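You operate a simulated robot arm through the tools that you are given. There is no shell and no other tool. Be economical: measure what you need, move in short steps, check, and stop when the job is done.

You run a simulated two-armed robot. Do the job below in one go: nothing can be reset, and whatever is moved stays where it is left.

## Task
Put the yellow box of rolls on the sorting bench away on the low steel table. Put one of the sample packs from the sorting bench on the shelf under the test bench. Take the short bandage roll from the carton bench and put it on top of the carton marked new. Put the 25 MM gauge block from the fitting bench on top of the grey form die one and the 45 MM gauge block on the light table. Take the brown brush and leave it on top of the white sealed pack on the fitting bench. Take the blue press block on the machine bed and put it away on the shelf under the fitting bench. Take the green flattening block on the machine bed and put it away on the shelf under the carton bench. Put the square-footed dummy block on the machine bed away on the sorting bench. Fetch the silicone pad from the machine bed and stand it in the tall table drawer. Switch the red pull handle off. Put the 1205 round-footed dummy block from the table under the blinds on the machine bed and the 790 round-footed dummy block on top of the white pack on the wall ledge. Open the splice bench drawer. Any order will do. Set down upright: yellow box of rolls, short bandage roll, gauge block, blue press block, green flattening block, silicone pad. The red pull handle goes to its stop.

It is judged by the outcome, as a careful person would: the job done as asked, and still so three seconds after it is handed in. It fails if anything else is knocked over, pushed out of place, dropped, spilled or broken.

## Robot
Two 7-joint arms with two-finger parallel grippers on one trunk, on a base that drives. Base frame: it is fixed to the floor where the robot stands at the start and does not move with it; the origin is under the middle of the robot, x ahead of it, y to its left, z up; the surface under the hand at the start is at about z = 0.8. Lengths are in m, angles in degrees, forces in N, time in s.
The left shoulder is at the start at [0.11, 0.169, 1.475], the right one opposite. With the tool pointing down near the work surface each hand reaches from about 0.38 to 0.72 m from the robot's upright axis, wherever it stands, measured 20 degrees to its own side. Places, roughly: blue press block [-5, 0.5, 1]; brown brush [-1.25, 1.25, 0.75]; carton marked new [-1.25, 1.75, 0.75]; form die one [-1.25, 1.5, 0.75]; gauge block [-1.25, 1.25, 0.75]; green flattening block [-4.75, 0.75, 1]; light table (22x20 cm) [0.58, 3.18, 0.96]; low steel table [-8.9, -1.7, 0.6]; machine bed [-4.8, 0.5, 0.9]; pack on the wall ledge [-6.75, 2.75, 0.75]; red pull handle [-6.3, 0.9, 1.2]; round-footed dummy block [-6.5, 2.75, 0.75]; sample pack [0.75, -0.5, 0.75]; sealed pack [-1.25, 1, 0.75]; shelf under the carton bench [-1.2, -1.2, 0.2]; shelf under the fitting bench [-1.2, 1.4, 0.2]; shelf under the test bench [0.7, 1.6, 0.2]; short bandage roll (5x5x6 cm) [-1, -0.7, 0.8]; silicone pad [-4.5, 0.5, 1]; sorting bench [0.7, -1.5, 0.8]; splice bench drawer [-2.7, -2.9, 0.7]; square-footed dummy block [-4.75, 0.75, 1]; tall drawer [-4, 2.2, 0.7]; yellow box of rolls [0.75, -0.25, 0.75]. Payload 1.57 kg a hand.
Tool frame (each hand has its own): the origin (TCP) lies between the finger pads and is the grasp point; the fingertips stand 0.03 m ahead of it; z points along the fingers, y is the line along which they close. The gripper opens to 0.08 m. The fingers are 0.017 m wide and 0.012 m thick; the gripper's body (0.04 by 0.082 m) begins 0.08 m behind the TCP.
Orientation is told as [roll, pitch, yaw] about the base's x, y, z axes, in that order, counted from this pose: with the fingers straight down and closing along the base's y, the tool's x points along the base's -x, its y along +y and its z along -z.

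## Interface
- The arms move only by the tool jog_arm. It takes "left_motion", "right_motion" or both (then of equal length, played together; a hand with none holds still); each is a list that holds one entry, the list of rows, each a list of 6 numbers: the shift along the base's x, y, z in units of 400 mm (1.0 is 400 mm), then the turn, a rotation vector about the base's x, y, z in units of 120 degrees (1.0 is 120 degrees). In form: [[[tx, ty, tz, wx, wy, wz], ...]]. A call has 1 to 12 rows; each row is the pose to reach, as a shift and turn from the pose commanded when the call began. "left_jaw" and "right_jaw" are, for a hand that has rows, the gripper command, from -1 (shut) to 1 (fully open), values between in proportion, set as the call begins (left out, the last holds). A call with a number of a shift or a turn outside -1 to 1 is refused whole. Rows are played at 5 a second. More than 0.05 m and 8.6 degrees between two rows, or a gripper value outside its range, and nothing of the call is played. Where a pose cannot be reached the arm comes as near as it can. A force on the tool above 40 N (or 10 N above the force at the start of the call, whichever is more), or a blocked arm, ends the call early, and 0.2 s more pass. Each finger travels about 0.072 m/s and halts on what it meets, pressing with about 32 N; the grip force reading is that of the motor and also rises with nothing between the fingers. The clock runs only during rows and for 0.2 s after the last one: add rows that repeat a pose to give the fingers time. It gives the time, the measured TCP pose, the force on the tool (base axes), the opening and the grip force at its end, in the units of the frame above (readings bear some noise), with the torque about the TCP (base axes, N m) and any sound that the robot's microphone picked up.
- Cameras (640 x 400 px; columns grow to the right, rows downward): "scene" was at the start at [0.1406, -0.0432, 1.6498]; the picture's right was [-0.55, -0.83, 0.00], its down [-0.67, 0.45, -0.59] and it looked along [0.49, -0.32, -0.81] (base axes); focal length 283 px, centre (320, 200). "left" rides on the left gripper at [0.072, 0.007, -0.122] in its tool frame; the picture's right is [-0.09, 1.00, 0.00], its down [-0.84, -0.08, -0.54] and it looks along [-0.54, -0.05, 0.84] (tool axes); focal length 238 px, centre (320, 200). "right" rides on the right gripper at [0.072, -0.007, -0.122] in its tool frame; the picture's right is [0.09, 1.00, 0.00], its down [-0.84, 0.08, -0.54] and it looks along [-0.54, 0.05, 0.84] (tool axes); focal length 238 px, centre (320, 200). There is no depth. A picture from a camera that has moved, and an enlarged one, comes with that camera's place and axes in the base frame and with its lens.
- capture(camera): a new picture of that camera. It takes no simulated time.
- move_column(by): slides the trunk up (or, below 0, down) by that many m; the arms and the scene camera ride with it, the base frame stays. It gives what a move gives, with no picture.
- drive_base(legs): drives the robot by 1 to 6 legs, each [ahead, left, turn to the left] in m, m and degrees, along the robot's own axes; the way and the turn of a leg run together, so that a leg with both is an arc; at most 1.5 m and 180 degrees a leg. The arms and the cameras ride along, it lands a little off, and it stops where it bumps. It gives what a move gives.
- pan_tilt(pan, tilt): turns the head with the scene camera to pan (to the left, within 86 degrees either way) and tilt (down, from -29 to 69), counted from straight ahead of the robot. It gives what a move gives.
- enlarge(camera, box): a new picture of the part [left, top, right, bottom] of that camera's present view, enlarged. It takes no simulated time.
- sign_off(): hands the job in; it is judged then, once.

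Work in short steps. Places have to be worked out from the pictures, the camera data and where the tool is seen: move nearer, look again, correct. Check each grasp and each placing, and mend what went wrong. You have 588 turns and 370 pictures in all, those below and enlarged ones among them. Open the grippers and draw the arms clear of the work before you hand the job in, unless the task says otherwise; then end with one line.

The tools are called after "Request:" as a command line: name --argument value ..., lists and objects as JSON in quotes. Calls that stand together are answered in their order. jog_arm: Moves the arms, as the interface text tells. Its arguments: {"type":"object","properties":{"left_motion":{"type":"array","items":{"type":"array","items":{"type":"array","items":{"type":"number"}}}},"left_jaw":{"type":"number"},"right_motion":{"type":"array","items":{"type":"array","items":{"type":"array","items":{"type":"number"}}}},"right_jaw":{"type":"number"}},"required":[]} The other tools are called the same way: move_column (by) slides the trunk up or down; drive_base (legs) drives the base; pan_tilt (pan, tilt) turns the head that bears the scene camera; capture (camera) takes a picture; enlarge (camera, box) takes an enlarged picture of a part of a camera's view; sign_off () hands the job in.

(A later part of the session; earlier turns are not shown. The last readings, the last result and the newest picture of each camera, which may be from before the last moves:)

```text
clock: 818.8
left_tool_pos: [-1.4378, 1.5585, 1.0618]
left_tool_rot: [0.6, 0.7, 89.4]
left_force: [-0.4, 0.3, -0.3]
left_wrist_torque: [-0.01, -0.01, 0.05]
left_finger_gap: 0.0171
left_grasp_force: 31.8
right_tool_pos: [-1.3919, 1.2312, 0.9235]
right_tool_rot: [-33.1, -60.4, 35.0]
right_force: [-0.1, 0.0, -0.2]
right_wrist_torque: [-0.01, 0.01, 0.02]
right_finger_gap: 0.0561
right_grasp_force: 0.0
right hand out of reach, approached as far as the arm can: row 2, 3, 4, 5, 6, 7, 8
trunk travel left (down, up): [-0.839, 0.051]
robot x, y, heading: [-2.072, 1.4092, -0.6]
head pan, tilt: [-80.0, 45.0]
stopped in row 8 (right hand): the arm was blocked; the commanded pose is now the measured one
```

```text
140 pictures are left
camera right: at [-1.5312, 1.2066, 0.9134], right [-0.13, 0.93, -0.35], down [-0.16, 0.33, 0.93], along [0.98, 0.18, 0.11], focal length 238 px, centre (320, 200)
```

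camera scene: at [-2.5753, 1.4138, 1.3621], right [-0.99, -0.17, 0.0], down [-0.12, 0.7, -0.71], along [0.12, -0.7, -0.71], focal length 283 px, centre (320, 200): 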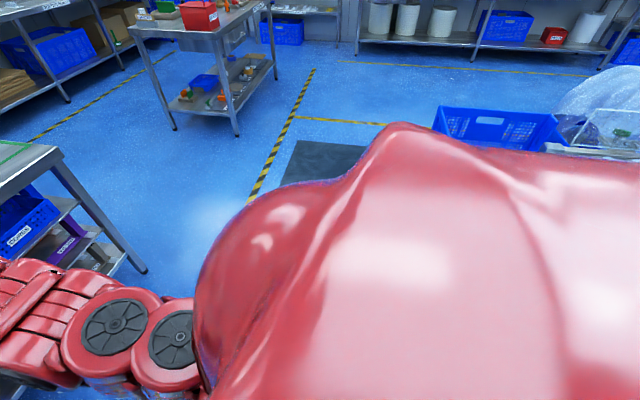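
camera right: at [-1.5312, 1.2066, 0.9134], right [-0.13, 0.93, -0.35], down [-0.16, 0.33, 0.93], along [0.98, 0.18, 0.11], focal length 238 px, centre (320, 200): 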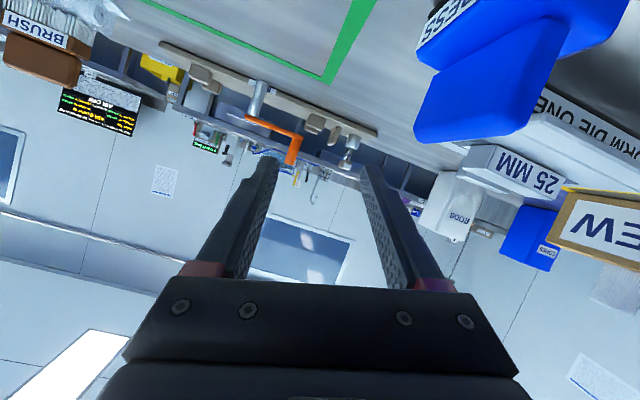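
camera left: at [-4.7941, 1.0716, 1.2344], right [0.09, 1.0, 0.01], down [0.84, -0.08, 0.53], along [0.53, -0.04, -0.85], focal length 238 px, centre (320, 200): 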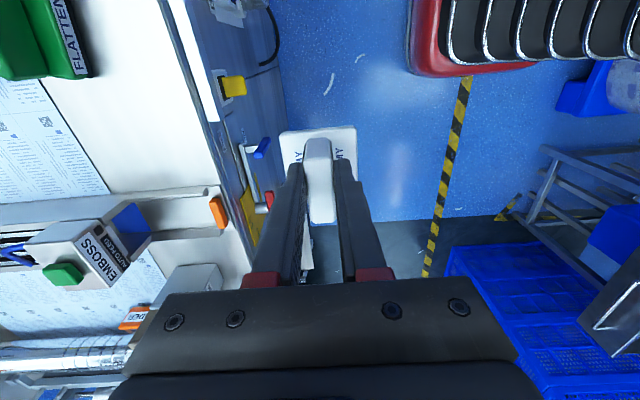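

The tilted pose isn't reachable this close. I raise the trunk a little and back the robot 0.25 m so the wrist has room.

Request:
move_column --by 0.05

Request:
drive_base --legs '[[-0.25, 0, 0]]'

Request:
capture --camera "right"

```text
clock: 819.7
left_tool_pos: [-1.4351, 1.5587, 1.1117]
left_tool_rot: [0.8, 0.6, 89.5]
left_force: [0.1, -0.2, -0.1]
left_wrist_torque: [0.01, 0.04, 0.02]
left_finger_gap: 0.017
left_grasp_force: 32.3
right_tool_pos: [-1.39, 1.2302, 0.9731]
right_tool_rot: [-32.7, -60.2, 34.8]
right_force: [0.2, -1.3, 0.1]
right_wrist_torque: [0.01, -0.02, -0.03]
right_finger_gap: 0.0557
right_grasp_force: 0.1
trunk travel left (down, up): [-0.889, 0.001]
robot x, y, heading: [-2.0736, 1.4087, -0.5]
head pan, tilt: [-80.0, 45.0]
```

```text
clock: 821.5
left_tool_pos: [-1.6875, 1.5633, 1.1117]
left_tool_rot: [0.8, 0.8, 89.7]
left_force: [-0.1, 0.3, -0.6]
left_wrist_torque: [-0.02, 0.0, -0.03]
left_finger_gap: 0.0171
left_grasp_force: 32.0
right_tool_pos: [-1.6425, 1.2359, 0.9713]
right_tool_rot: [-32.7, -60.3, 35.0]
right_force: [0.1, 0.8, -0.4]
right_wrist_torque: [0.01, -0.03, -0.01]
right_finger_gap: 0.0562
right_grasp_force: 0.0
trunk travel left (down, up): [-0.889, 0.001]
robot x, y, heading: [-2.321, 1.4105, -0.5]
head pan, tilt: [-80.0, 45.0]
```

```text
139 pictures are left
camera right: at [-1.7804, 1.2104, 0.9615], right [-0.14, 0.93, -0.35], down [-0.16, 0.32, 0.93], along [0.98, 0.18, 0.1], focal length 238 px, centre (320, 200)
```

right: 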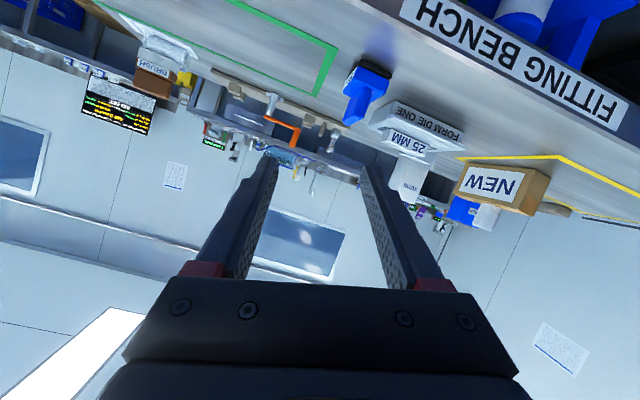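

The tool axis is good now (65° tilt) but rolled 16°. I level the closing axis and move behind the block, aiming along its ridge.

Request:
jog_arm --right_motion '[[[0.06, 0.03, -0.03, 0.033, 0, -0.015], [0.13, 0.06, -0.08, 0.065, -0.001, -0.03], [0.2, 0.09, -0.13, 0.098, -0.002, -0.045], [0.27, 0.12, -0.18, 0.13, -0.003, -0.06], [0.32, 0.122, -0.215, 0.13, -0.003, -0.06]]]'

Request:
capture --camera "right"

```text
clock: 822.7
left_tool_pos: [-1.6866, 1.5664, 1.1104]
left_tool_rot: [0.8, 0.7, 89.7]
left_force: [-0.2, 0.3, -1.2]
left_wrist_torque: [-0.03, 0.0, 0.04]
left_finger_gap: 0.017
left_grasp_force: 32.1
right_tool_pos: [-1.5424, 1.2944, 0.9223]
right_tool_rot: [0.1, -65.4, -1.6]
right_force: [-0.1, -0.3, -0.1]
right_wrist_torque: [-0.05, -0.01, -0.01]
right_finger_gap: 0.056
right_grasp_force: 0.1
right hand out of reach, approached as far as the arm can: row 2, 4, 5
trunk travel left (down, up): [-0.889, 0.001]
robot x, y, heading: [-2.3242, 1.4103, -0.3]
head pan, tilt: [-80.0, 45.0]
```

```text
138 pictures are left
camera right: at [-1.6829, 1.2904, 0.907], right [-0.01, 1.0, -0.08], down [-0.14, 0.08, 0.99], along [0.99, 0.02, 0.14], focal length 238 px, centre (320, 200)
```

right: 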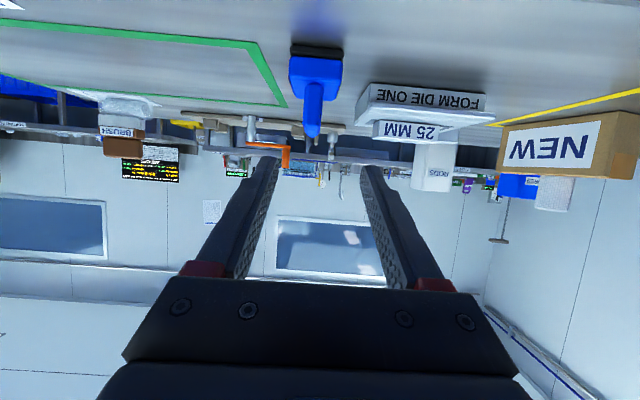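

Aligned behind the block. I lower the trunk 3 cm and move in along the tool axis using base and arm.

Request:
move_column --by -0.03

Request:
drive_base --legs '[[0.07, 0, 0]]'

Request:
capture --camera "right"

```text
clock: 823.5
left_tool_pos: [-1.6895, 1.5639, 1.0827]
left_tool_rot: [0.7, 0.7, 89.6]
left_force: [0.5, 0.3, -1.1]
left_wrist_torque: [-0.01, 0.01, 0.0]
left_finger_gap: 0.0172
left_grasp_force: 32.0
right_tool_pos: [-1.5457, 1.2943, 0.8919]
right_tool_rot: [0.1, -65.5, -1.6]
right_force: [-0.3, 0.1, 0.2]
right_wrist_torque: [0.0, 0.02, 0.03]
right_finger_gap: 0.0559
right_grasp_force: 0.0
trunk travel left (down, up): [-0.859, 0.031]
robot x, y, heading: [-2.324, 1.4162, -0.3]
head pan, tilt: [-80.0, 45.0]
```

```text
clock: 824.5
left_tool_pos: [-1.6209, 1.5648, 1.0831]
left_tool_rot: [0.6, 0.7, 89.7]
left_force: [-1.2, 0.2, -0.4]
left_wrist_torque: [-0.01, 0.0, 0.01]
left_finger_gap: 0.017
left_grasp_force: 32.4
right_tool_pos: [-1.4769, 1.2953, 0.8932]
right_tool_rot: [0.1, -65.4, -1.4]
right_force: [-0.5, 0.5, -0.9]
right_wrist_torque: [0.0, 0.0, 0.0]
right_finger_gap: 0.0562
right_grasp_force: 0.0
trunk travel left (down, up): [-0.859, 0.031]
robot x, y, heading: [-2.2487, 1.4086, -0.3]
head pan, tilt: [-80.0, 45.0]
```

```text
137 pictures are left
camera right: at [-1.617, 1.2897, 0.8784], right [-0.01, 1.0, -0.08], down [-0.14, 0.08, 0.99], along [0.99, 0.02, 0.14], focal length 238 px, centre (320, 200)
```

right: 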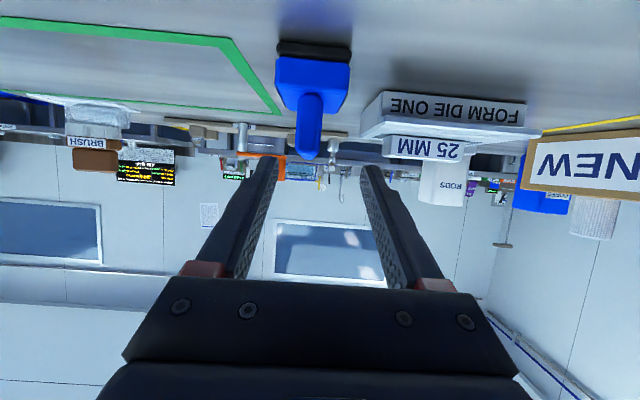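

Request:
jog_arm --right_motion '[[[0.02, -0.025, -0.05, 0, 0, 0], [0.05, -0.025, -0.1, 0, 0, 0], [0.1, -0.025, -0.108, 0, 0, 0]]]'

Request:
capture --camera "right"

```text
clock: 825.3
left_tool_pos: [-1.6186, 1.5642, 1.0808]
left_tool_rot: [0.9, 0.7, 89.7]
left_force: [0.2, 0.1, -0.8]
left_wrist_torque: [-0.07, 0.0, -0.02]
left_finger_gap: 0.0171
left_grasp_force: 32.0
right_tool_pos: [-1.4736, 1.2938, 0.8911]
right_tool_rot: [0.1, -65.4, -1.5]
right_force: [-0.8, -0.3, 0.3]
right_wrist_torque: [0.01, 0.03, -0.06]
right_finger_gap: 0.0558
right_grasp_force: 0.1
right hand out of reach, approached as far as the arm can: row 1, 2, 3
trunk travel left (down, up): [-0.859, 0.031]
robot x, y, heading: [-2.2569, 1.4123, -0.6]
head pan, tilt: [-80.0, 45.0]
```

```text
136 pictures are left
camera right: at [-1.6145, 1.2896, 0.8764], right [-0.01, 1.0, -0.08], down [-0.14, 0.08, 0.99], along [0.99, 0.02, 0.14], focal length 238 px, centre (320, 200)
```

right: 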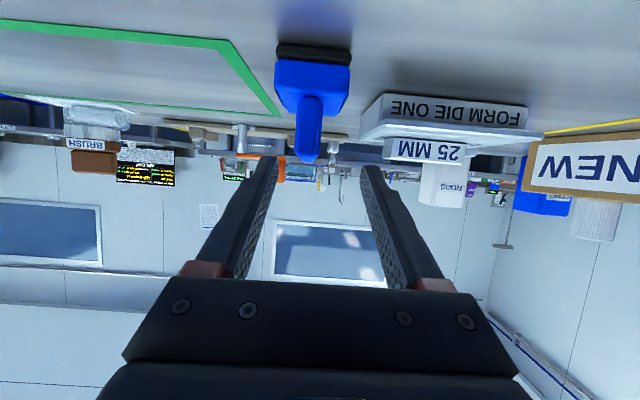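

The arm is at its limit, so I use the trunk and base instead: down 4 cm, then forward 4 cm.

Request:
move_column --by -0.042

Request:
drive_base --legs '[[0.045, -0.008, 0]]'

Request:
capture --camera "right"

```text
clock: 826.1
left_tool_pos: [-1.62, 1.5632, 1.0403]
left_tool_rot: [0.7, 0.7, 89.7]
left_force: [0.2, 0.0, -0.4]
left_wrist_torque: [-0.02, -0.02, 0.01]
left_finger_gap: 0.017
left_grasp_force: 31.7
right_tool_pos: [-1.4745, 1.2944, 0.8504]
right_tool_rot: [0.1, -65.4, -1.4]
right_force: [0.1, 1.1, -0.2]
right_wrist_torque: [-0.04, -0.04, -0.02]
right_finger_gap: 0.056
right_grasp_force: 0.0
trunk travel left (down, up): [-0.817, 0.073]
robot x, y, heading: [-2.2536, 1.4115, -0.3]
head pan, tilt: [-80.0, 45.0]
```

```text
clock: 827.0
left_tool_pos: [-1.5763, 1.5566, 1.0403]
left_tool_rot: [0.8, 0.6, 89.7]
left_force: [1.0, -0.3, -1.3]
left_wrist_torque: [0.0, 0.0, -0.02]
left_finger_gap: 0.0171
left_grasp_force: 32.1
right_tool_pos: [-1.4322, 1.287, 0.8501]
right_tool_rot: [0.2, -65.3, -1.6]
right_force: [-11.5, 1.2, 10.9]
right_wrist_torque: [-0.42, -0.47, -0.3]
right_finger_gap: 0.0558
right_grasp_force: 0.2
trunk travel left (down, up): [-0.817, 0.073]
robot x, y, heading: [-2.2115, 1.4044, -0.5]
head pan, tilt: [-80.0, 45.0]
```

```text
135 pictures are left
camera right: at [-1.5724, 1.2819, 0.8353], right [-0.01, 1.0, -0.08], down [-0.14, 0.08, 0.99], along [0.99, 0.03, 0.14], focal length 238 px, centre (320, 200)
```

right: 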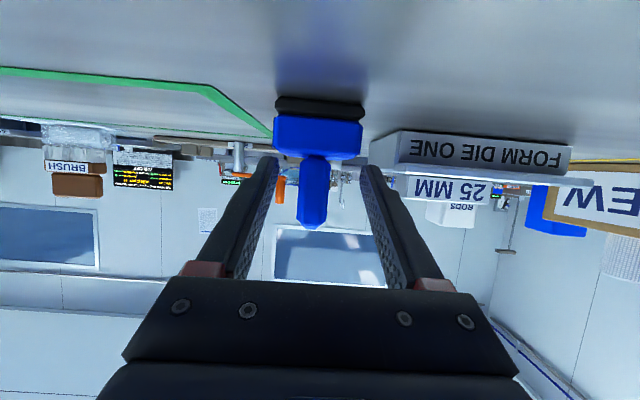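

The tips press on the block's base; I raise 12 mm so they clear it, then close on the ridge.

Request:
move_column --by 0.012

Request:
jog_arm --right_motion '[[[0, 0, 0, 0, 0, 0], [0, 0, 0, 0, 0, 0], [0, 0, 0, 0, 0, 0], [0, 0, 0, 0, 0, 0], [0, 0, 0, 0, 0, 0]]]' --right_jaw -1

Request:
capture --camera "right"

```text
clock: 827.6
left_tool_pos: [-1.5755, 1.5564, 1.0507]
left_tool_rot: [0.8, 0.6, 89.6]
left_force: [1.1, 0.6, -1.3]
left_wrist_torque: [0.0, 0.01, 0.05]
left_finger_gap: 0.0172
left_grasp_force: 31.4
right_tool_pos: [-1.4302, 1.2871, 0.8611]
right_tool_rot: [0.1, -65.2, -1.5]
right_force: [-0.6, -0.8, -0.2]
right_wrist_torque: [0.01, 0.0, -0.01]
right_finger_gap: 0.0556
right_grasp_force: 0.1
trunk travel left (down, up): [-0.829, 0.061]
robot x, y, heading: [-2.2101, 1.406, -0.5]
head pan, tilt: [-80.0, 45.0]
```

```text
clock: 828.8
left_tool_pos: [-1.5757, 1.556, 1.0513]
left_tool_rot: [0.6, 0.7, 89.7]
left_force: [0.6, 0.1, -0.8]
left_wrist_torque: [0.01, 0.0, -0.03]
left_finger_gap: 0.0169
left_grasp_force: 32.0
right_tool_pos: [-1.431, 1.2869, 0.8626]
right_tool_rot: [0.0, -65.2, -1.6]
right_force: [-2.6, -0.9, 1.6]
right_wrist_torque: [-0.07, -0.04, -0.05]
right_finger_gap: 0.0177
right_grasp_force: 32.3
trunk travel left (down, up): [-0.829, 0.061]
robot x, y, heading: [-2.208, 1.4059, -0.4]
head pan, tilt: [-80.0, 45.0]
```

```text
134 pictures are left
camera right: at [-1.5718, 1.2819, 0.847], right [-0.01, 1.0, -0.08], down [-0.14, 0.08, 0.99], along [0.99, 0.03, 0.14], focal length 238 px, centre (320, 200)
```

right: 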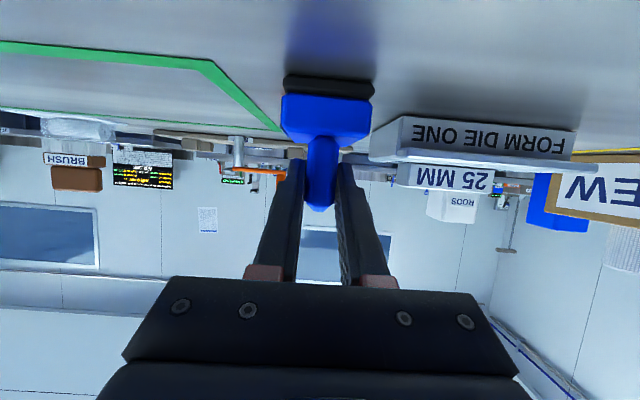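

Gripped along the ridge with a tilted tool. I lift, back off, shift to the free end of the lowest shelf, and lower the trunk.

Request:
move_column --by 0.06

Request:
drive_base --legs '[[-0.4, 0, 0], [0, 0.58, 0]]'

Request:
move_column --by -0.4

Request:
move_column --by -0.2

Request:
pan_tilt --pan 0 --tilt 25

Request:
capture --camera "scene"

Request:
capture --camera "right"

```text
clock: 829.8
left_tool_pos: [-1.5749, 1.5561, 1.1101]
left_tool_rot: [0.8, 0.7, 89.7]
left_force: [-0.1, -0.3, -0.9]
left_wrist_torque: [0.01, -0.01, -0.02]
left_finger_gap: 0.017
left_grasp_force: 32.3
right_tool_pos: [-1.4302, 1.2857, 0.921]
right_tool_rot: [0.2, -65.3, -1.4]
right_force: [1.5, 0.0, -1.9]
right_wrist_torque: [0.0, 0.05, 0.01]
right_finger_gap: 0.0178
right_grasp_force: 31.9
trunk travel left (down, up): [-0.889, 0.001]
robot x, y, heading: [-2.2101, 1.4028, -0.4]
head pan, tilt: [-80.0, 45.0]
```

```text
clock: 835.2
left_tool_pos: [-1.9789, 2.1386, 1.112]
left_tool_rot: [0.9, 0.8, 90.2]
left_force: [0.0, -0.4, -1.1]
left_wrist_torque: [-0.02, -0.01, -0.01]
left_finger_gap: 0.0172
left_grasp_force: 32.2
right_tool_pos: [-1.8329, 1.8721, 0.9226]
right_tool_rot: [0.3, -65.3, -1.1]
right_force: [-0.8, 0.4, -1.9]
right_wrist_torque: [0.02, 0.07, -0.01]
right_finger_gap: 0.0174
right_grasp_force: 32.4
trunk travel left (down, up): [-0.889, 0.001]
robot x, y, heading: [-2.6128, 1.9848, 0.1]
head pan, tilt: [-80.0, 45.0]
```

```text
clock: 839.1
left_tool_pos: [-1.9807, 2.1401, 0.7118]
left_tool_rot: [0.8, 0.7, 90.2]
left_force: [0.0, 0.9, -0.7]
left_wrist_torque: [-0.02, -0.01, 0.0]
left_finger_gap: 0.0172
left_grasp_force: 31.9
right_tool_pos: [-1.8322, 1.8721, 0.5224]
right_tool_rot: [0.2, -65.2, -1.0]
right_force: [-0.5, -0.1, -2.8]
right_wrist_torque: [-0.02, 0.03, 0.02]
right_finger_gap: 0.0176
right_grasp_force: 31.9
trunk travel left (down, up): [-0.489, 0.401]
robot x, y, heading: [-2.6103, 1.9851, 0.1]
head pan, tilt: [-80.0, 45.0]
```

```text
clock: 841.2
left_tool_pos: [-1.9802, 2.14, 0.5115]
left_tool_rot: [0.8, 0.6, 90.2]
left_force: [0.3, -0.2, -1.3]
left_wrist_torque: [-0.03, 0.0, -0.03]
left_finger_gap: 0.017
left_grasp_force: 32.4
right_tool_pos: [-1.8335, 1.8727, 0.3217]
right_tool_rot: [0.1, -65.4, -1.0]
right_force: [1.0, 0.8, -1.5]
right_wrist_torque: [0.0, 0.1, 0.0]
right_finger_gap: 0.0177
right_grasp_force: 31.8
trunk travel left (down, up): [-0.289, 0.601]
robot x, y, heading: [-2.6136, 1.9797, 0.1]
head pan, tilt: [-80.0, 45.0]
```

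```text
clock: 842.8
left_tool_pos: [-1.98, 2.141, 0.5106]
left_tool_rot: [0.7, 0.8, 90.2]
left_force: [0.9, -0.4, -1.2]
left_wrist_torque: [-0.06, 0.0, 0.01]
left_finger_gap: 0.0173
left_grasp_force: 32.1
right_tool_pos: [-1.8345, 1.8725, 0.3216]
right_tool_rot: [0.0, -65.3, -1.0]
right_force: [0.9, 0.1, -0.9]
right_wrist_torque: [-0.01, 0.07, 0.01]
right_finger_gap: 0.0178
right_grasp_force: 32.3
trunk travel left (down, up): [-0.289, 0.601]
robot x, y, heading: [-2.6109, 1.9822, 0.1]
head pan, tilt: [0.0, 25.0]
```

```text
133 pictures are left
camera scene: at [-2.4415, 1.9802, 1.1926], right [0.0, -1.0, 0.0], down [-0.42, 0.0, -0.91], along [0.91, 0.0, -0.42], focal length 283 px, centre (320, 200)
```

scene: 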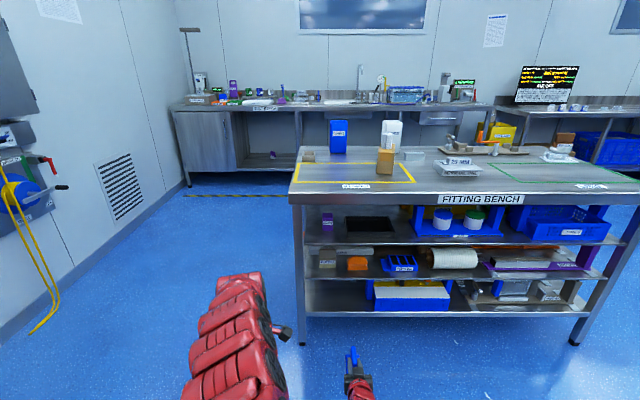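

```text
132 pictures are left
camera right: at [-1.9742, 1.8657, 0.3066], right [-0.02, 1.0, -0.08], down [-0.14, 0.08, 0.99], along [0.99, 0.03, 0.14], focal length 238 px, centre (320, 200)
```

right: 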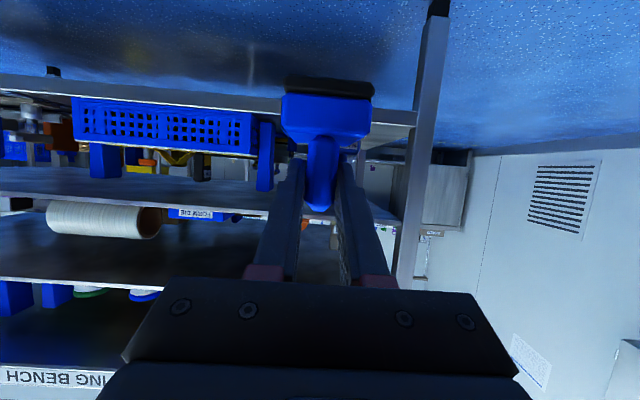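

The free bay is y≈1.77–2.03, shelf z≈0.206, headroom to ≈0.385. I fine-adjust height and drive the block in.

Request:
move_column --by -0.033

Request:
drive_base --legs '[[0, 0.025, 0], [0.25, 0, 0]]'

Request:
capture --camera "right"

```text
clock: 843.5
left_tool_pos: [-1.9817, 2.1405, 0.4777]
left_tool_rot: [0.8, 0.7, 90.2]
left_force: [-1.2, -0.3, -0.4]
left_wrist_torque: [0.0, 0.03, 0.03]
left_finger_gap: 0.0169
left_grasp_force: 31.9
right_tool_pos: [-1.8334, 1.8717, 0.2883]
right_tool_rot: [0.1, -65.3, -0.9]
right_force: [0.9, -0.8, -1.3]
right_wrist_torque: [-0.05, 0.08, 0.03]
right_finger_gap: 0.0179
right_grasp_force: 32.1
trunk travel left (down, up): [-0.256, 0.634]
robot x, y, heading: [-2.6151, 1.9838, 0.2]
head pan, tilt: [0.0, 25.0]
```

```text
clock: 845.8
left_tool_pos: [-1.734, 2.1651, 0.4773]
left_tool_rot: [0.8, 0.7, 90.2]
left_force: [0.4, 0.1, -0.2]
left_wrist_torque: [-0.01, 0.0, 0.01]
left_finger_gap: 0.0171
left_grasp_force: 31.3
right_tool_pos: [-1.5868, 1.8979, 0.2876]
right_tool_rot: [0.1, -65.3, -1.0]
right_force: [0.4, 0.1, -2.3]
right_wrist_torque: [0.02, 0.07, 0.01]
right_finger_gap: 0.0176
right_grasp_force: 31.7
trunk travel left (down, up): [-0.256, 0.634]
robot x, y, heading: [-2.369, 2.0073, 0.3]
head pan, tilt: [0.0, 25.0]
```

```text
131 pictures are left
camera right: at [-1.7273, 1.8915, 0.2732], right [-0.02, 1.0, -0.08], down [-0.14, 0.08, 0.99], along [0.99, 0.03, 0.14], focal length 238 px, centre (320, 200)
```

right: 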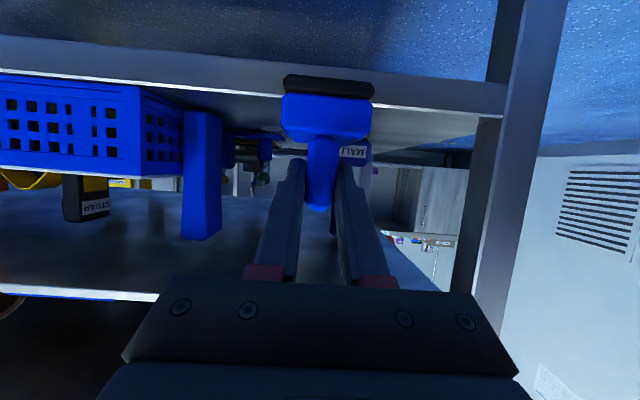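

The block clears the shelf edge by about 1.5 cm. I continue in another 0.17 m.

Request:
drive_base --legs '[[0.17, 0, 0]]'

Request:
capture --camera "right"

```text
clock: 847.2
left_tool_pos: [-1.5643, 2.1656, 0.4778]
left_tool_rot: [0.8, 0.7, 90.2]
left_force: [0.2, 0.1, -0.2]
left_wrist_torque: [-0.03, 0.01, -0.03]
left_finger_gap: 0.0171
left_grasp_force: 31.7
right_tool_pos: [-1.4178, 1.8974, 0.2877]
right_tool_rot: [0.1, -65.1, -1.0]
right_force: [-0.1, -0.3, -2.0]
right_wrist_torque: [0.03, 0.05, 0.01]
right_finger_gap: 0.0173
right_grasp_force: 31.6
trunk travel left (down, up): [-0.256, 0.634]
robot x, y, heading: [-2.1987, 2.009, 0.3]
head pan, tilt: [0.0, 25.0]
```

```text
130 pictures are left
camera right: at [-1.5584, 1.8922, 0.2731], right [-0.02, 1.0, -0.08], down [-0.14, 0.08, 0.99], along [0.99, 0.03, 0.14], focal length 238 px, centre (320, 200)
```

right: 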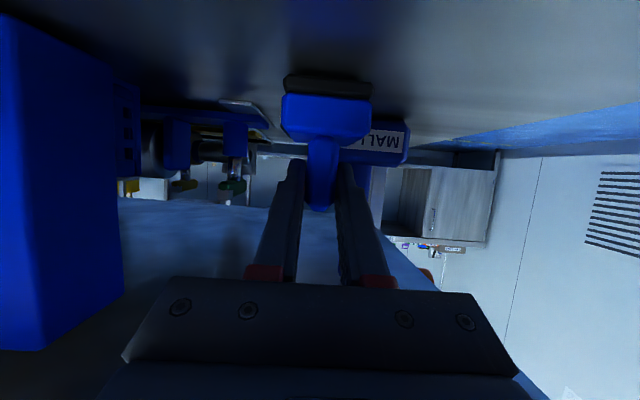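

Now inside over the shelf. I lower gently with the trunk.

Request:
move_column --by -0.014

Request:
move_column --by -0.004

```text
clock: 847.8
left_tool_pos: [-1.5652, 2.167, 0.4667]
left_tool_rot: [0.7, 0.7, 90.2]
left_force: [-0.2, 0.2, -1.3]
left_wrist_torque: [-0.02, 0.01, 0.02]
left_finger_gap: 0.0169
left_grasp_force: 31.7
right_tool_pos: [-1.4153, 1.8979, 0.2815]
right_tool_rot: [0.1, -65.9, -1.0]
right_force: [-4.3, 1.3, 27.1]
right_wrist_torque: [0.03, -0.22, 0.0]
right_finger_gap: 0.0178
right_grasp_force: 32.4
trunk travel left (down, up): [-0.242, 0.648]
robot x, y, heading: [-2.1967, 2.0071, 0.4]
head pan, tilt: [0.0, 25.0]
```

```text
clock: 848.2
left_tool_pos: [-1.5669, 2.1656, 0.4627]
left_tool_rot: [0.7, 0.7, 90.2]
left_force: [0.1, 0.4, -0.8]
left_wrist_torque: [-0.01, 0.01, 0.02]
left_finger_gap: 0.0171
left_grasp_force: 31.9
right_tool_pos: [-1.4133, 1.8978, 0.2808]
right_tool_rot: [0.1, -66.4, -0.9]
right_force: [4.2, 0.6, 8.1]
right_wrist_torque: [-0.19, -0.84, 0.1]
right_finger_gap: 0.0173
right_grasp_force: 32.1
trunk travel left (down, up): [-0.24, 0.65]
robot x, y, heading: [-2.1961, 2.0079, 0.2]
head pan, tilt: [0.0, 25.0]
stopped: the force on the tool passed its limit at 42 N (the readings are from after the stop); the commanded pose is now the measured one
```

Contact. I open the right hand (moderately) and withdraw straight back.

Request:
jog_arm --right_motion '[[[0, 0, 0.004, 0, 0, 0], [0, 0, 0.006, 0, 0, 0], [0, 0, 0.006, 0, 0, 0], [0, 0, 0.006, 0, 0, 0]]]' --right_jaw 0.3

Request:
capture --camera "right"

```text
clock: 849.2
left_tool_pos: [-1.5642, 2.1672, 0.4616]
left_tool_rot: [0.8, 0.7, 90.2]
left_force: [0.4, 0.5, -0.7]
left_wrist_torque: [0.0, 0.0, -0.02]
left_finger_gap: 0.0168
left_grasp_force: 31.8
right_tool_pos: [-1.4152, 1.899, 0.2794]
right_tool_rot: [0.1, -65.9, -1.0]
right_force: [0.4, -0.2, -0.1]
right_wrist_torque: [-0.02, -0.02, 0.03]
right_finger_gap: 0.0519
right_grasp_force: 0.1
trunk travel left (down, up): [-0.24, 0.65]
robot x, y, heading: [-2.1939, 2.0072, 0.3]
head pan, tilt: [0.0, 25.0]
```

```text
129 pictures are left
camera right: at [-1.5552, 1.8921, 0.2632], right [-0.02, 1.0, -0.08], down [-0.15, 0.08, 0.99], along [0.99, 0.03, 0.15], focal length 238 px, centre (320, 200)
```

right: 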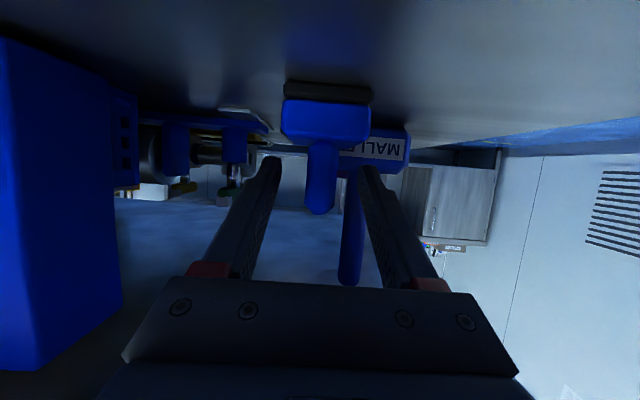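

Request:
move_column --by 0.006

Request:
drive_base --legs '[[-0.45, 0, 0]]'

Request:
capture --camera "scene"

Request:
enlarge --camera "scene" --box '[280, 180, 480, 330]'

```text
clock: 849.8
left_tool_pos: [-1.5647, 2.1668, 0.4687]
left_tool_rot: [0.9, 0.6, 90.2]
left_force: [0.0, -0.3, -0.9]
left_wrist_torque: [0.03, -0.03, 0.01]
left_finger_gap: 0.0171
left_grasp_force: 32.2
right_tool_pos: [-1.4147, 1.8983, 0.2847]
right_tool_rot: [0.1, -65.9, -1.1]
right_force: [-0.1, 0.3, -0.2]
right_wrist_torque: [0.02, -0.04, 0.0]
right_finger_gap: 0.0522
right_grasp_force: 0.0
trunk travel left (down, up): [-0.246, 0.644]
robot x, y, heading: [-2.1981, 2.0119, 0.2]
head pan, tilt: [0.0, 25.0]
```

```text
clock: 852.5
left_tool_pos: [-2.0152, 2.1639, 0.4683]
left_tool_rot: [0.9, 0.7, 90.2]
left_force: [-0.4, 0.0, -0.3]
left_wrist_torque: [-0.03, -0.01, -0.01]
left_finger_gap: 0.0169
left_grasp_force: 32.1
right_tool_pos: [-1.8648, 1.8955, 0.2841]
right_tool_rot: [0.0, -66.0, -1.1]
right_force: [-0.5, 1.1, 0.2]
right_wrist_torque: [0.01, -0.01, -0.01]
right_finger_gap: 0.0523
right_grasp_force: 0.1
trunk travel left (down, up): [-0.246, 0.644]
robot x, y, heading: [-2.6498, 2.0071, 0.1]
head pan, tilt: [0.0, 25.0]
```

```text
128 pictures are left
camera scene: at [-2.4765, 2.0051, 1.15], right [0.0, -1.0, 0.0], down [-0.42, 0.0, -0.91], along [0.91, 0.0, -0.42], focal length 283 px, centre (320, 200)
```

scene: 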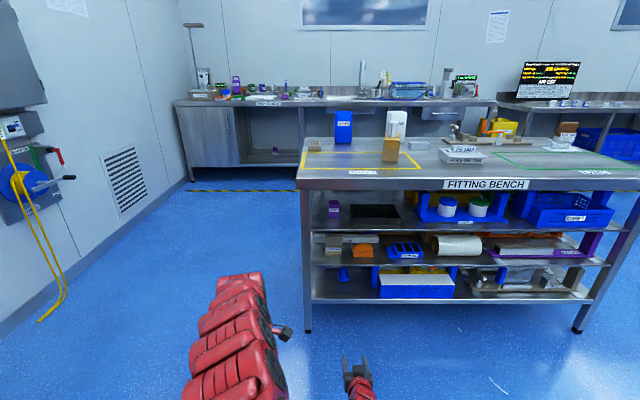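

```text
2.67 times, centred on (380, 255) of scene
camera zoom: at [-2.4765, 2.0051, 1.15], right [0.0, -1.0, 0.0], down [-0.42, 0.0, -0.91], along [0.91, 0.0, -0.42], focal length 755 px, centre (160, 53)
```

zoom: 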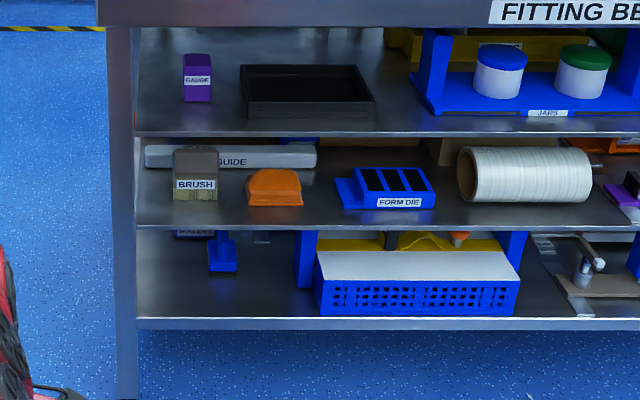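

PRESS stands on the lowest shelf. Now 905 to the sorting bench: raise the trunk, return the right tool to vertical, and drive round by the gap.

Request:
move_column --by 0.4

Request:
move_column --by 0.24

Request:
jog_arm --right_motion '[[[-0.03, 0, 0.02, 0, 0.065, 0], [-0.07, 0, 0.05, 0, 0.13, 0], [-0.12, 0, 0.08, 0, 0.195, 0], [-0.17, 0, 0.1, 0, 0.26, 0], [-0.22, 0, 0.12, 0, 0.325, 0], [-0.27, 0, 0.14, 0, 0.39, 0], [-0.32, 0, 0.16, 0, 0.455, 0], [-0.36, 0, 0.18, 0, 0.51, 0], [-0.4, 0, 0.2, 0, 0.55, 0]]]' --right_jaw 1

Request:
drive_base --legs '[[0.3, 0, 0], [0, -1.4, 0], [0, -0.52, 0], [1.4, 0, 0], [0.75, 0, 0], [0, -1.25, 0]]'

Request:
pan_tilt --pan 0 --tilt 45

Request:
capture --camera "scene"

```text
clock: 856.3
left_tool_pos: [-2.0149, 2.1656, 0.8687]
left_tool_rot: [0.8, 0.6, 90.2]
left_force: [-1.1, 0.0, -1.6]
left_wrist_torque: [-0.02, 0.01, 0.0]
left_finger_gap: 0.0173
left_grasp_force: 32.7
right_tool_pos: [-1.8639, 1.8967, 0.6855]
right_tool_rot: [0.1, -65.9, -1.1]
right_force: [0.7, 0.3, -0.1]
right_wrist_torque: [0.0, -0.02, 0.04]
right_finger_gap: 0.0518
right_grasp_force: 0.1
trunk travel left (down, up): [-0.646, 0.244]
robot x, y, heading: [-2.6478, 2.0113, 0.2]
head pan, tilt: [0.0, 25.0]
```

```text
clock: 858.8
left_tool_pos: [-2.0139, 2.1655, 1.1088]
left_tool_rot: [0.8, 0.7, 90.1]
left_force: [-1.1, -0.5, -1.0]
left_wrist_torque: [0.01, 0.0, -0.04]
left_finger_gap: 0.0171
left_grasp_force: 32.1
right_tool_pos: [-1.8631, 1.8969, 0.9254]
right_tool_rot: [0.0, -65.9, -1.1]
right_force: [-1.6, 1.2, 0.2]
right_wrist_torque: [0.02, 0.0, -0.01]
right_finger_gap: 0.0521
right_grasp_force: 0.0
trunk travel left (down, up): [-0.886, 0.004]
robot x, y, heading: [-2.647, 2.0067, 0.3]
head pan, tilt: [0.0, 25.0]
```

```text
clock: 860.8
left_tool_pos: [-2.014, 2.1654, 1.1096]
left_tool_rot: [0.8, 0.7, 90.2]
left_force: [-0.6, 0.5, -0.3]
left_wrist_torque: [0.0, 0.0, 0.01]
left_finger_gap: 0.017
left_grasp_force: 32.2
right_tool_pos: [-2.0252, 1.8957, 1.0062]
right_tool_rot: [-0.8, 0.3, -0.4]
right_force: [-0.5, -0.1, -1.4]
right_wrist_torque: [0.03, 0.01, 0.02]
right_finger_gap: 0.08
right_grasp_force: 0.0
right hand out of reach, approached as far as the arm can: row 1, 6
trunk travel left (down, up): [-0.886, 0.004]
robot x, y, heading: [-2.6527, 2.0059, 0.1]
head pan, tilt: [0.0, 25.0]
```

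```text
clock: 888.2
left_tool_pos: [0.3897, -1.0776, 1.1085]
left_tool_rot: [0.8, 0.6, 89.4]
left_force: [0.1, 0.3, -0.6]
left_wrist_torque: [-0.02, 0.0, 0.0]
left_finger_gap: 0.0171
left_grasp_force: 32.0
right_tool_pos: [0.3762, -1.3468, 1.0065]
right_tool_rot: [-0.9, 0.1, -1.4]
right_force: [0.5, 0.0, 0.3]
right_wrist_torque: [-0.04, -0.01, -0.02]
right_finger_gap: 0.0799
right_grasp_force: 0.0
trunk travel left (down, up): [-0.886, 0.004]
robot x, y, heading: [-0.2462, -1.2288, -0.8]
head pan, tilt: [0.0, 25.0]
```

```text
clock: 889.1
left_tool_pos: [0.3899, -1.0788, 1.1091]
left_tool_rot: [0.8, 0.7, 89.3]
left_force: [-0.3, 1.0, -0.3]
left_wrist_torque: [0.01, 0.0, 0.01]
left_finger_gap: 0.0169
left_grasp_force: 32.3
right_tool_pos: [0.3759, -1.3478, 1.0049]
right_tool_rot: [-0.9, 0.1, -1.4]
right_force: [0.2, -0.7, 0.5]
right_wrist_torque: [0.01, 0.02, 0.0]
right_finger_gap: 0.0798
right_grasp_force: 0.1
trunk travel left (down, up): [-0.886, 0.004]
robot x, y, heading: [-0.2459, -1.2197, -0.8]
head pan, tilt: [0.0, 45.0]
```

```text
126 pictures are left
camera scene: at [-0.0851, -1.2303, 1.7594], right [-0.01, -1.0, 0.0], down [-0.71, 0.01, -0.71], along [0.71, -0.01, -0.71], focal length 283 px, centre (320, 200)
```

scene: 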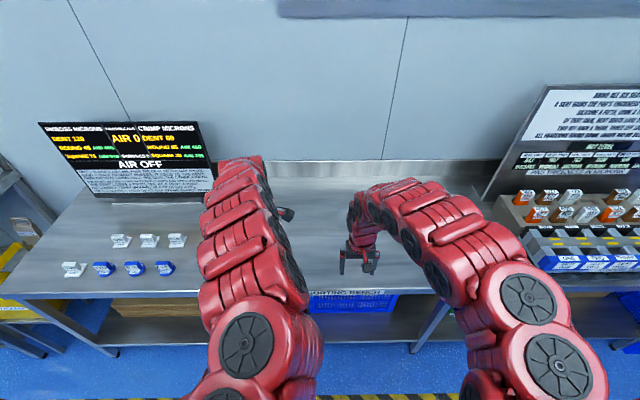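

The bench between y≈-1.2 and -1.6 looks free. I move so the left hand is over about (0.62,-1.33) and look down.

Request:
drive_base --legs '[[0, -0.25, 0], [0.24, 0, 0]]'

Request:
capture --camera "left"

```text
clock: 892.3
left_tool_pos: [0.6212, -1.332, 1.11]
left_tool_rot: [0.7, 0.7, 89.3]
left_force: [-0.5, 0.7, -0.7]
left_wrist_torque: [0.0, 0.01, 0.01]
left_finger_gap: 0.0171
left_grasp_force: 31.6
right_tool_pos: [0.6075, -1.6004, 1.0061]
right_tool_rot: [-0.9, 0.1, -1.4]
right_force: [0.7, 0.5, 0.8]
right_wrist_torque: [0.03, -0.01, -0.02]
right_finger_gap: 0.0799
right_grasp_force: 0.0
trunk travel left (down, up): [-0.886, 0.004]
robot x, y, heading: [-0.0135, -1.4782, -0.9]
head pan, tilt: [0.0, 45.0]
```

```text
125 pictures are left
camera left: at [0.6164, -1.4036, 1.2325], right [-0.99, 0.1, 0.01], down [0.09, 0.84, 0.53], along [0.05, 0.53, -0.85], focal length 238 px, centre (320, 200)
```

left: 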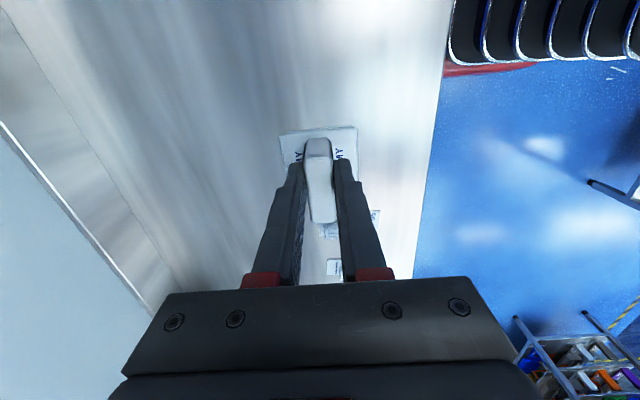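

Clear below. I lower the trunk 0.1 m and then set 905 down gently.

Request:
move_column --by -0.1

Request:
jog_arm --left_motion '[[[0, 0, -0.1, 0, 0, 0], [0, 0, -0.2, 0, 0, 0], [0, 0, -0.3, 0, 0, 0], [0, 0, -0.35, 0, 0, 0], [0, 0, -0.37, 0, 0, 0], [0, 0, -0.382, 0, 0, 0], [0, 0, -0.394, 0, 0, 0], [0, 0, -0.406, 0, 0, 0], [0, 0, -0.418, 0, 0, 0], [0, 0, -0.43, 0, 0, 0]]]'

Request:
capture --camera "left"

```text
clock: 893.6
left_tool_pos: [0.6228, -1.3322, 1.0086]
left_tool_rot: [0.8, 0.7, 89.4]
left_force: [0.3, 0.0, -0.7]
left_wrist_torque: [-0.02, -0.02, 0.03]
left_finger_gap: 0.017
left_grasp_force: 32.4
right_tool_pos: [0.61, -1.6017, 0.9065]
right_tool_rot: [-0.9, 0.2, -1.3]
right_force: [1.1, -0.5, -0.1]
right_wrist_torque: [0.01, 0.01, -0.01]
right_finger_gap: 0.0799
right_grasp_force: 0.0
trunk travel left (down, up): [-0.786, 0.104]
robot x, y, heading: [-0.0133, -1.4786, -0.9]
head pan, tilt: [0.0, 45.0]
```

```text
clock: 895.7
left_tool_pos: [0.6239, -1.3334, 0.8456]
left_tool_rot: [0.2, 0.8, 89.4]
left_force: [-10.3, -1.0, 32.7]
left_wrist_torque: [0.19, 0.24, 0.14]
left_finger_gap: 0.0171
left_grasp_force: 31.8
right_tool_pos: [0.607, -1.6012, 0.9079]
right_tool_rot: [-0.9, 0.0, -1.3]
right_force: [0.3, -0.3, -0.7]
right_wrist_torque: [-0.02, 0.0, -0.02]
right_finger_gap: 0.08
right_grasp_force: 0.1
trunk travel left (down, up): [-0.786, 0.104]
robot x, y, heading: [-0.0114, -1.4825, -0.8]
head pan, tilt: [0.0, 45.0]
stopped in row 10 (left hand): the force on the tool passed its limit at 46 N (the readings are from after the stop); the commanded pose is now the measured one
```

```text
124 pictures are left
camera left: at [0.6173, -1.4039, 0.9696], right [-0.99, 0.1, 0.0], down [0.09, 0.84, 0.53], along [0.05, 0.53, -0.85], focal length 238 px, centre (320, 200)
```

left: 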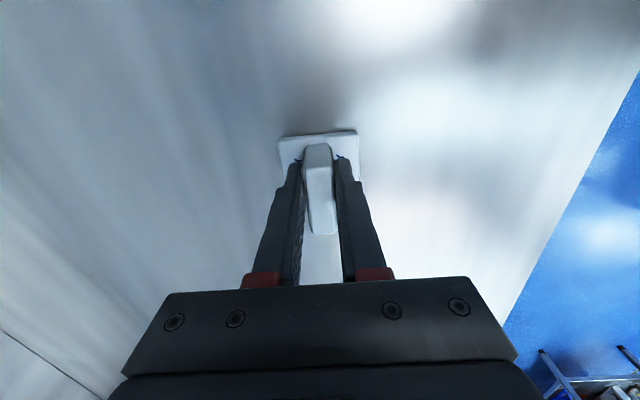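

It is down. I release, lift, and check.

Request:
jog_arm --left_motion '[[[0, 0, 0.006, 0, 0, 0], [0, 0, 0.006, 0, 0, 0], [0, 0, 0.006, 0, 0, 0], [0, 0, 0.006, 0, 0, 0]]]' --left_jaw 1

Request:
jog_arm --left_motion '[[[0, 0, 0.1, 0, 0, 0], [0, 0, 0.2, 0, 0, 0], [0, 0, 0.3, 0, 0, 0], [0, 0, 0.4, 0, 0, 0]]]'

Request:
capture --camera "left"

```text
clock: 896.7
left_tool_pos: [0.6258, -1.3325, 0.8445]
left_tool_rot: [0.4, 0.9, 89.3]
left_force: [-0.2, -0.1, 0.8]
left_wrist_torque: [0.0, -0.02, 0.0]
left_finger_gap: 0.08
left_grasp_force: 0.1
right_tool_pos: [0.6088, -1.6005, 0.9055]
right_tool_rot: [-0.9, 0.1, -1.2]
right_force: [-1.2, 0.0, -0.1]
right_wrist_torque: [0.02, -0.01, -0.01]
right_finger_gap: 0.08
right_grasp_force: 0.0
trunk travel left (down, up): [-0.786, 0.104]
robot x, y, heading: [-0.0141, -1.4804, -0.9]
head pan, tilt: [0.0, 45.0]
```

```text
clock: 897.7
left_tool_pos: [0.6231, -1.3321, 1.006]
left_tool_rot: [0.5, 0.8, 89.2]
left_force: [-0.3, -0.5, -0.1]
left_wrist_torque: [-0.04, -0.01, 0.04]
left_finger_gap: 0.0798
left_grasp_force: 0.1
right_tool_pos: [0.6099, -1.6013, 0.9072]
right_tool_rot: [-0.9, 0.1, -1.3]
right_force: [0.8, -0.2, 0.5]
right_wrist_torque: [0.01, -0.03, -0.01]
right_finger_gap: 0.0802
right_grasp_force: 0.1
trunk travel left (down, up): [-0.786, 0.104]
robot x, y, heading: [-0.0162, -1.4774, -0.6]
head pan, tilt: [0.0, 45.0]
```

```text
123 pictures are left
camera left: at [0.6171, -1.4026, 1.1295], right [-0.99, 0.1, 0.01], down [0.09, 0.84, 0.53], along [0.05, 0.53, -0.85], focal length 238 px, centre (320, 200)
```

left: 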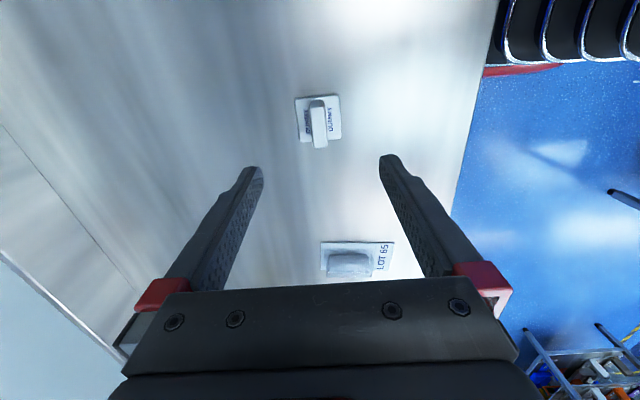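

905 stands on the sorting bench. On the way back I look at the shelf under the carton bench.

Request:
drive_base --legs '[[-0.25, 0, 0], [0, 0, 178], [0, -0.3, 0]]'

Request:
move_column --by -0.3

Request:
pan_tilt --pan 0 --tilt 30

Request:
capture --camera "scene"

```text
clock: 908.5
left_tool_pos: [-0.9004, -1.316, 1.0049]
left_tool_rot: [0.4, 0.8, -90.9]
left_force: [-0.1, 0.6, 0.8]
left_wrist_torque: [0.01, -0.02, 0.0]
left_finger_gap: 0.0799
left_grasp_force: 0.0
right_tool_pos: [-0.8854, -1.0462, 0.905]
right_tool_rot: [-0.9, 0.1, 178.4]
right_force: [0.0, -0.3, -0.2]
right_wrist_torque: [-0.01, 0.0, 0.0]
right_finger_gap: 0.0799
right_grasp_force: 0.1
trunk travel left (down, up): [-0.786, 0.104]
robot x, y, heading: [-0.263, -1.1696, 179.1]
head pan, tilt: [0.0, 45.0]
```

```text
clock: 909.5
left_tool_pos: [-0.8971, -1.3157, 0.9485]
left_tool_rot: [0.4, 0.8, -90.9]
left_force: [0.5, 0.0, -0.6]
left_wrist_torque: [0.07, -0.02, -0.03]
left_finger_gap: 0.0798
left_grasp_force: 0.1
right_tool_pos: [-0.8804, -1.047, 0.8504]
right_tool_rot: [-0.9, 0.3, 178.5]
right_force: [18.1, -1.9, 25.0]
right_wrist_torque: [-1.27, -0.33, 0.74]
right_finger_gap: 0.0801
right_grasp_force: 0.0
trunk travel left (down, up): [-0.727, 0.163]
robot x, y, heading: [-0.265, -1.1708, 179.3]
head pan, tilt: [0.0, 45.0]
stopped: the force on the tool passed its limit at 121 N (the readings are from after the stop); the commanded pose is now the measured one
```

```text
clock: 910.3
left_tool_pos: [-0.8983, -1.3166, 0.9477]
left_tool_rot: [0.4, 0.7, -90.8]
left_force: [0.0, -0.4, -1.0]
left_wrist_torque: [-0.04, -0.02, -0.04]
left_finger_gap: 0.08
left_grasp_force: 0.0
right_tool_pos: [-0.8843, -1.046, 0.8511]
right_tool_rot: [-0.9, 0.1, 178.3]
right_force: [5.8, -0.3, 11.9]
right_wrist_torque: [-0.58, -0.12, 0.31]
right_finger_gap: 0.08
right_grasp_force: 0.0
trunk travel left (down, up): [-0.727, 0.163]
robot x, y, heading: [-0.2653, -1.1707, 179.1]
head pan, tilt: [0.0, 30.0]
```

```text
122 pictures are left
camera scene: at [-0.4315, -1.1704, 1.623], right [0.02, 1.0, 0.0], down [0.5, -0.01, -0.87], along [-0.87, 0.02, -0.5], focal length 283 px, centre (320, 200)
```

scene: 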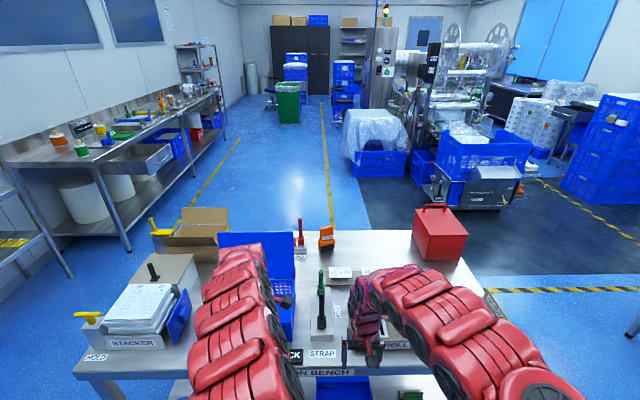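

My hands were over the bench and a fingertip pressed onto the bench top. I raise at once and inspect.

Request:
move_column --by 0.16

Request:
capture --camera "right"

Request:
capture --camera "left"

```text
clock: 912.1
left_tool_pos: [-0.8995, -1.3162, 1.1068]
left_tool_rot: [0.5, 0.6, -90.9]
left_force: [0.0, -0.2, 0.3]
left_wrist_torque: [-0.03, 0.02, 0.0]
left_finger_gap: 0.0802
left_grasp_force: 0.0
right_tool_pos: [-0.8861, -1.0453, 1.0088]
right_tool_rot: [-1.0, 0.3, 178.5]
right_force: [-0.2, 1.0, -0.2]
right_wrist_torque: [0.01, 0.0, -0.03]
right_finger_gap: 0.0802
right_grasp_force: 0.0
trunk travel left (down, up): [-0.887, 0.003]
robot x, y, heading: [-0.2607, -1.1704, 179.2]
head pan, tilt: [0.0, 30.0]
```

```text
121 pictures are left
camera right: at [-0.8133, -1.0451, 1.1314], right [0.07, -1.0, -0.01], down [-0.84, -0.06, 0.54], along [-0.54, -0.02, -0.84], focal length 238 px, centre (320, 200)
```

right: 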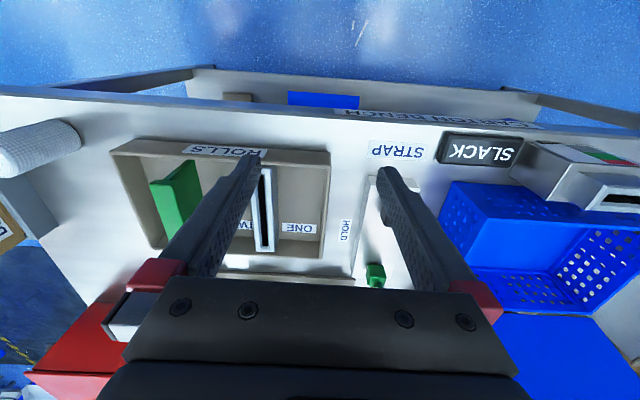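

```text
120 pictures are left
camera left: at [-0.8934, -1.2466, 1.2294], right [0.99, -0.11, 0.01], down [-0.1, -0.84, 0.53], along [-0.05, -0.53, -0.85], focal length 238 px, centre (320, 200)
```

left: 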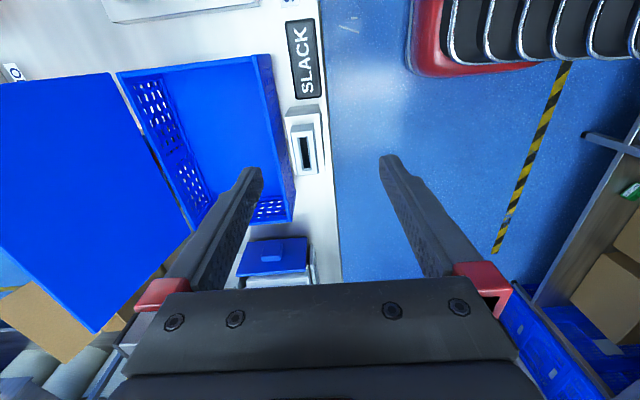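

Request:
enlarge --camera "scene" --box '[260, 230, 440, 370]'

Request:
drive_base --legs '[[-0.2, -0.1, 0]]'

Request:
capture --camera "right"

```text
2.86 times, centred on (350, 300) of scene
camera zoom: at [-0.4341, -1.1702, 1.7827], right [0.02, 1.0, 0.0], down [0.5, -0.01, -0.87], along [-0.87, 0.02, -0.5], focal length 809 px, centre (234, -86)
```

zoom: 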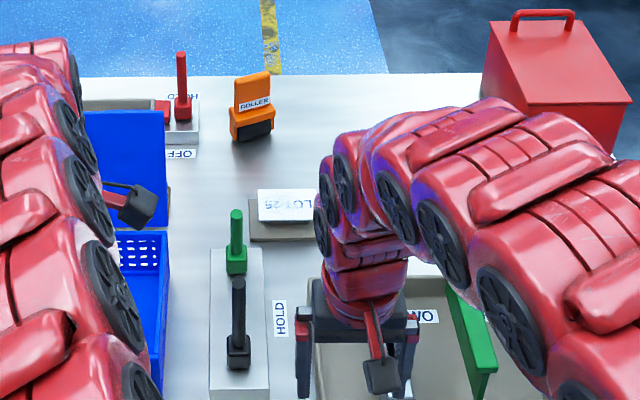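

```text
clock: 913.9
left_tool_pos: [-0.6983, -1.2237, 1.105]
left_tool_rot: [0.5, 0.8, -90.7]
left_force: [0.9, 0.0, -0.2]
left_wrist_torque: [-0.01, -0.02, 0.0]
left_finger_gap: 0.0798
left_grasp_force: 0.0
right_tool_pos: [-0.684, -0.9535, 1.0089]
right_tool_rot: [-1.0, 0.3, 178.6]
right_force: [-0.7, -0.2, -0.8]
right_wrist_torque: [0.0, 0.01, 0.01]
right_finger_gap: 0.0801
right_grasp_force: 0.0
trunk travel left (down, up): [-0.887, 0.003]
robot x, y, heading: [-0.0593, -1.0765, 179.3]
head pan, tilt: [0.0, 30.0]
```

```text
118 pictures are left
camera right: at [-0.6124, -0.9529, 1.1309], right [0.07, -1.0, -0.02], down [-0.84, -0.07, 0.54], along [-0.54, -0.02, -0.84], focal length 238 px, centre (320, 200)
```

right: 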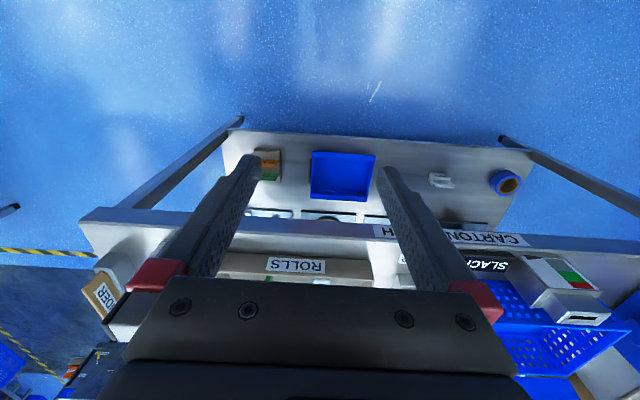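

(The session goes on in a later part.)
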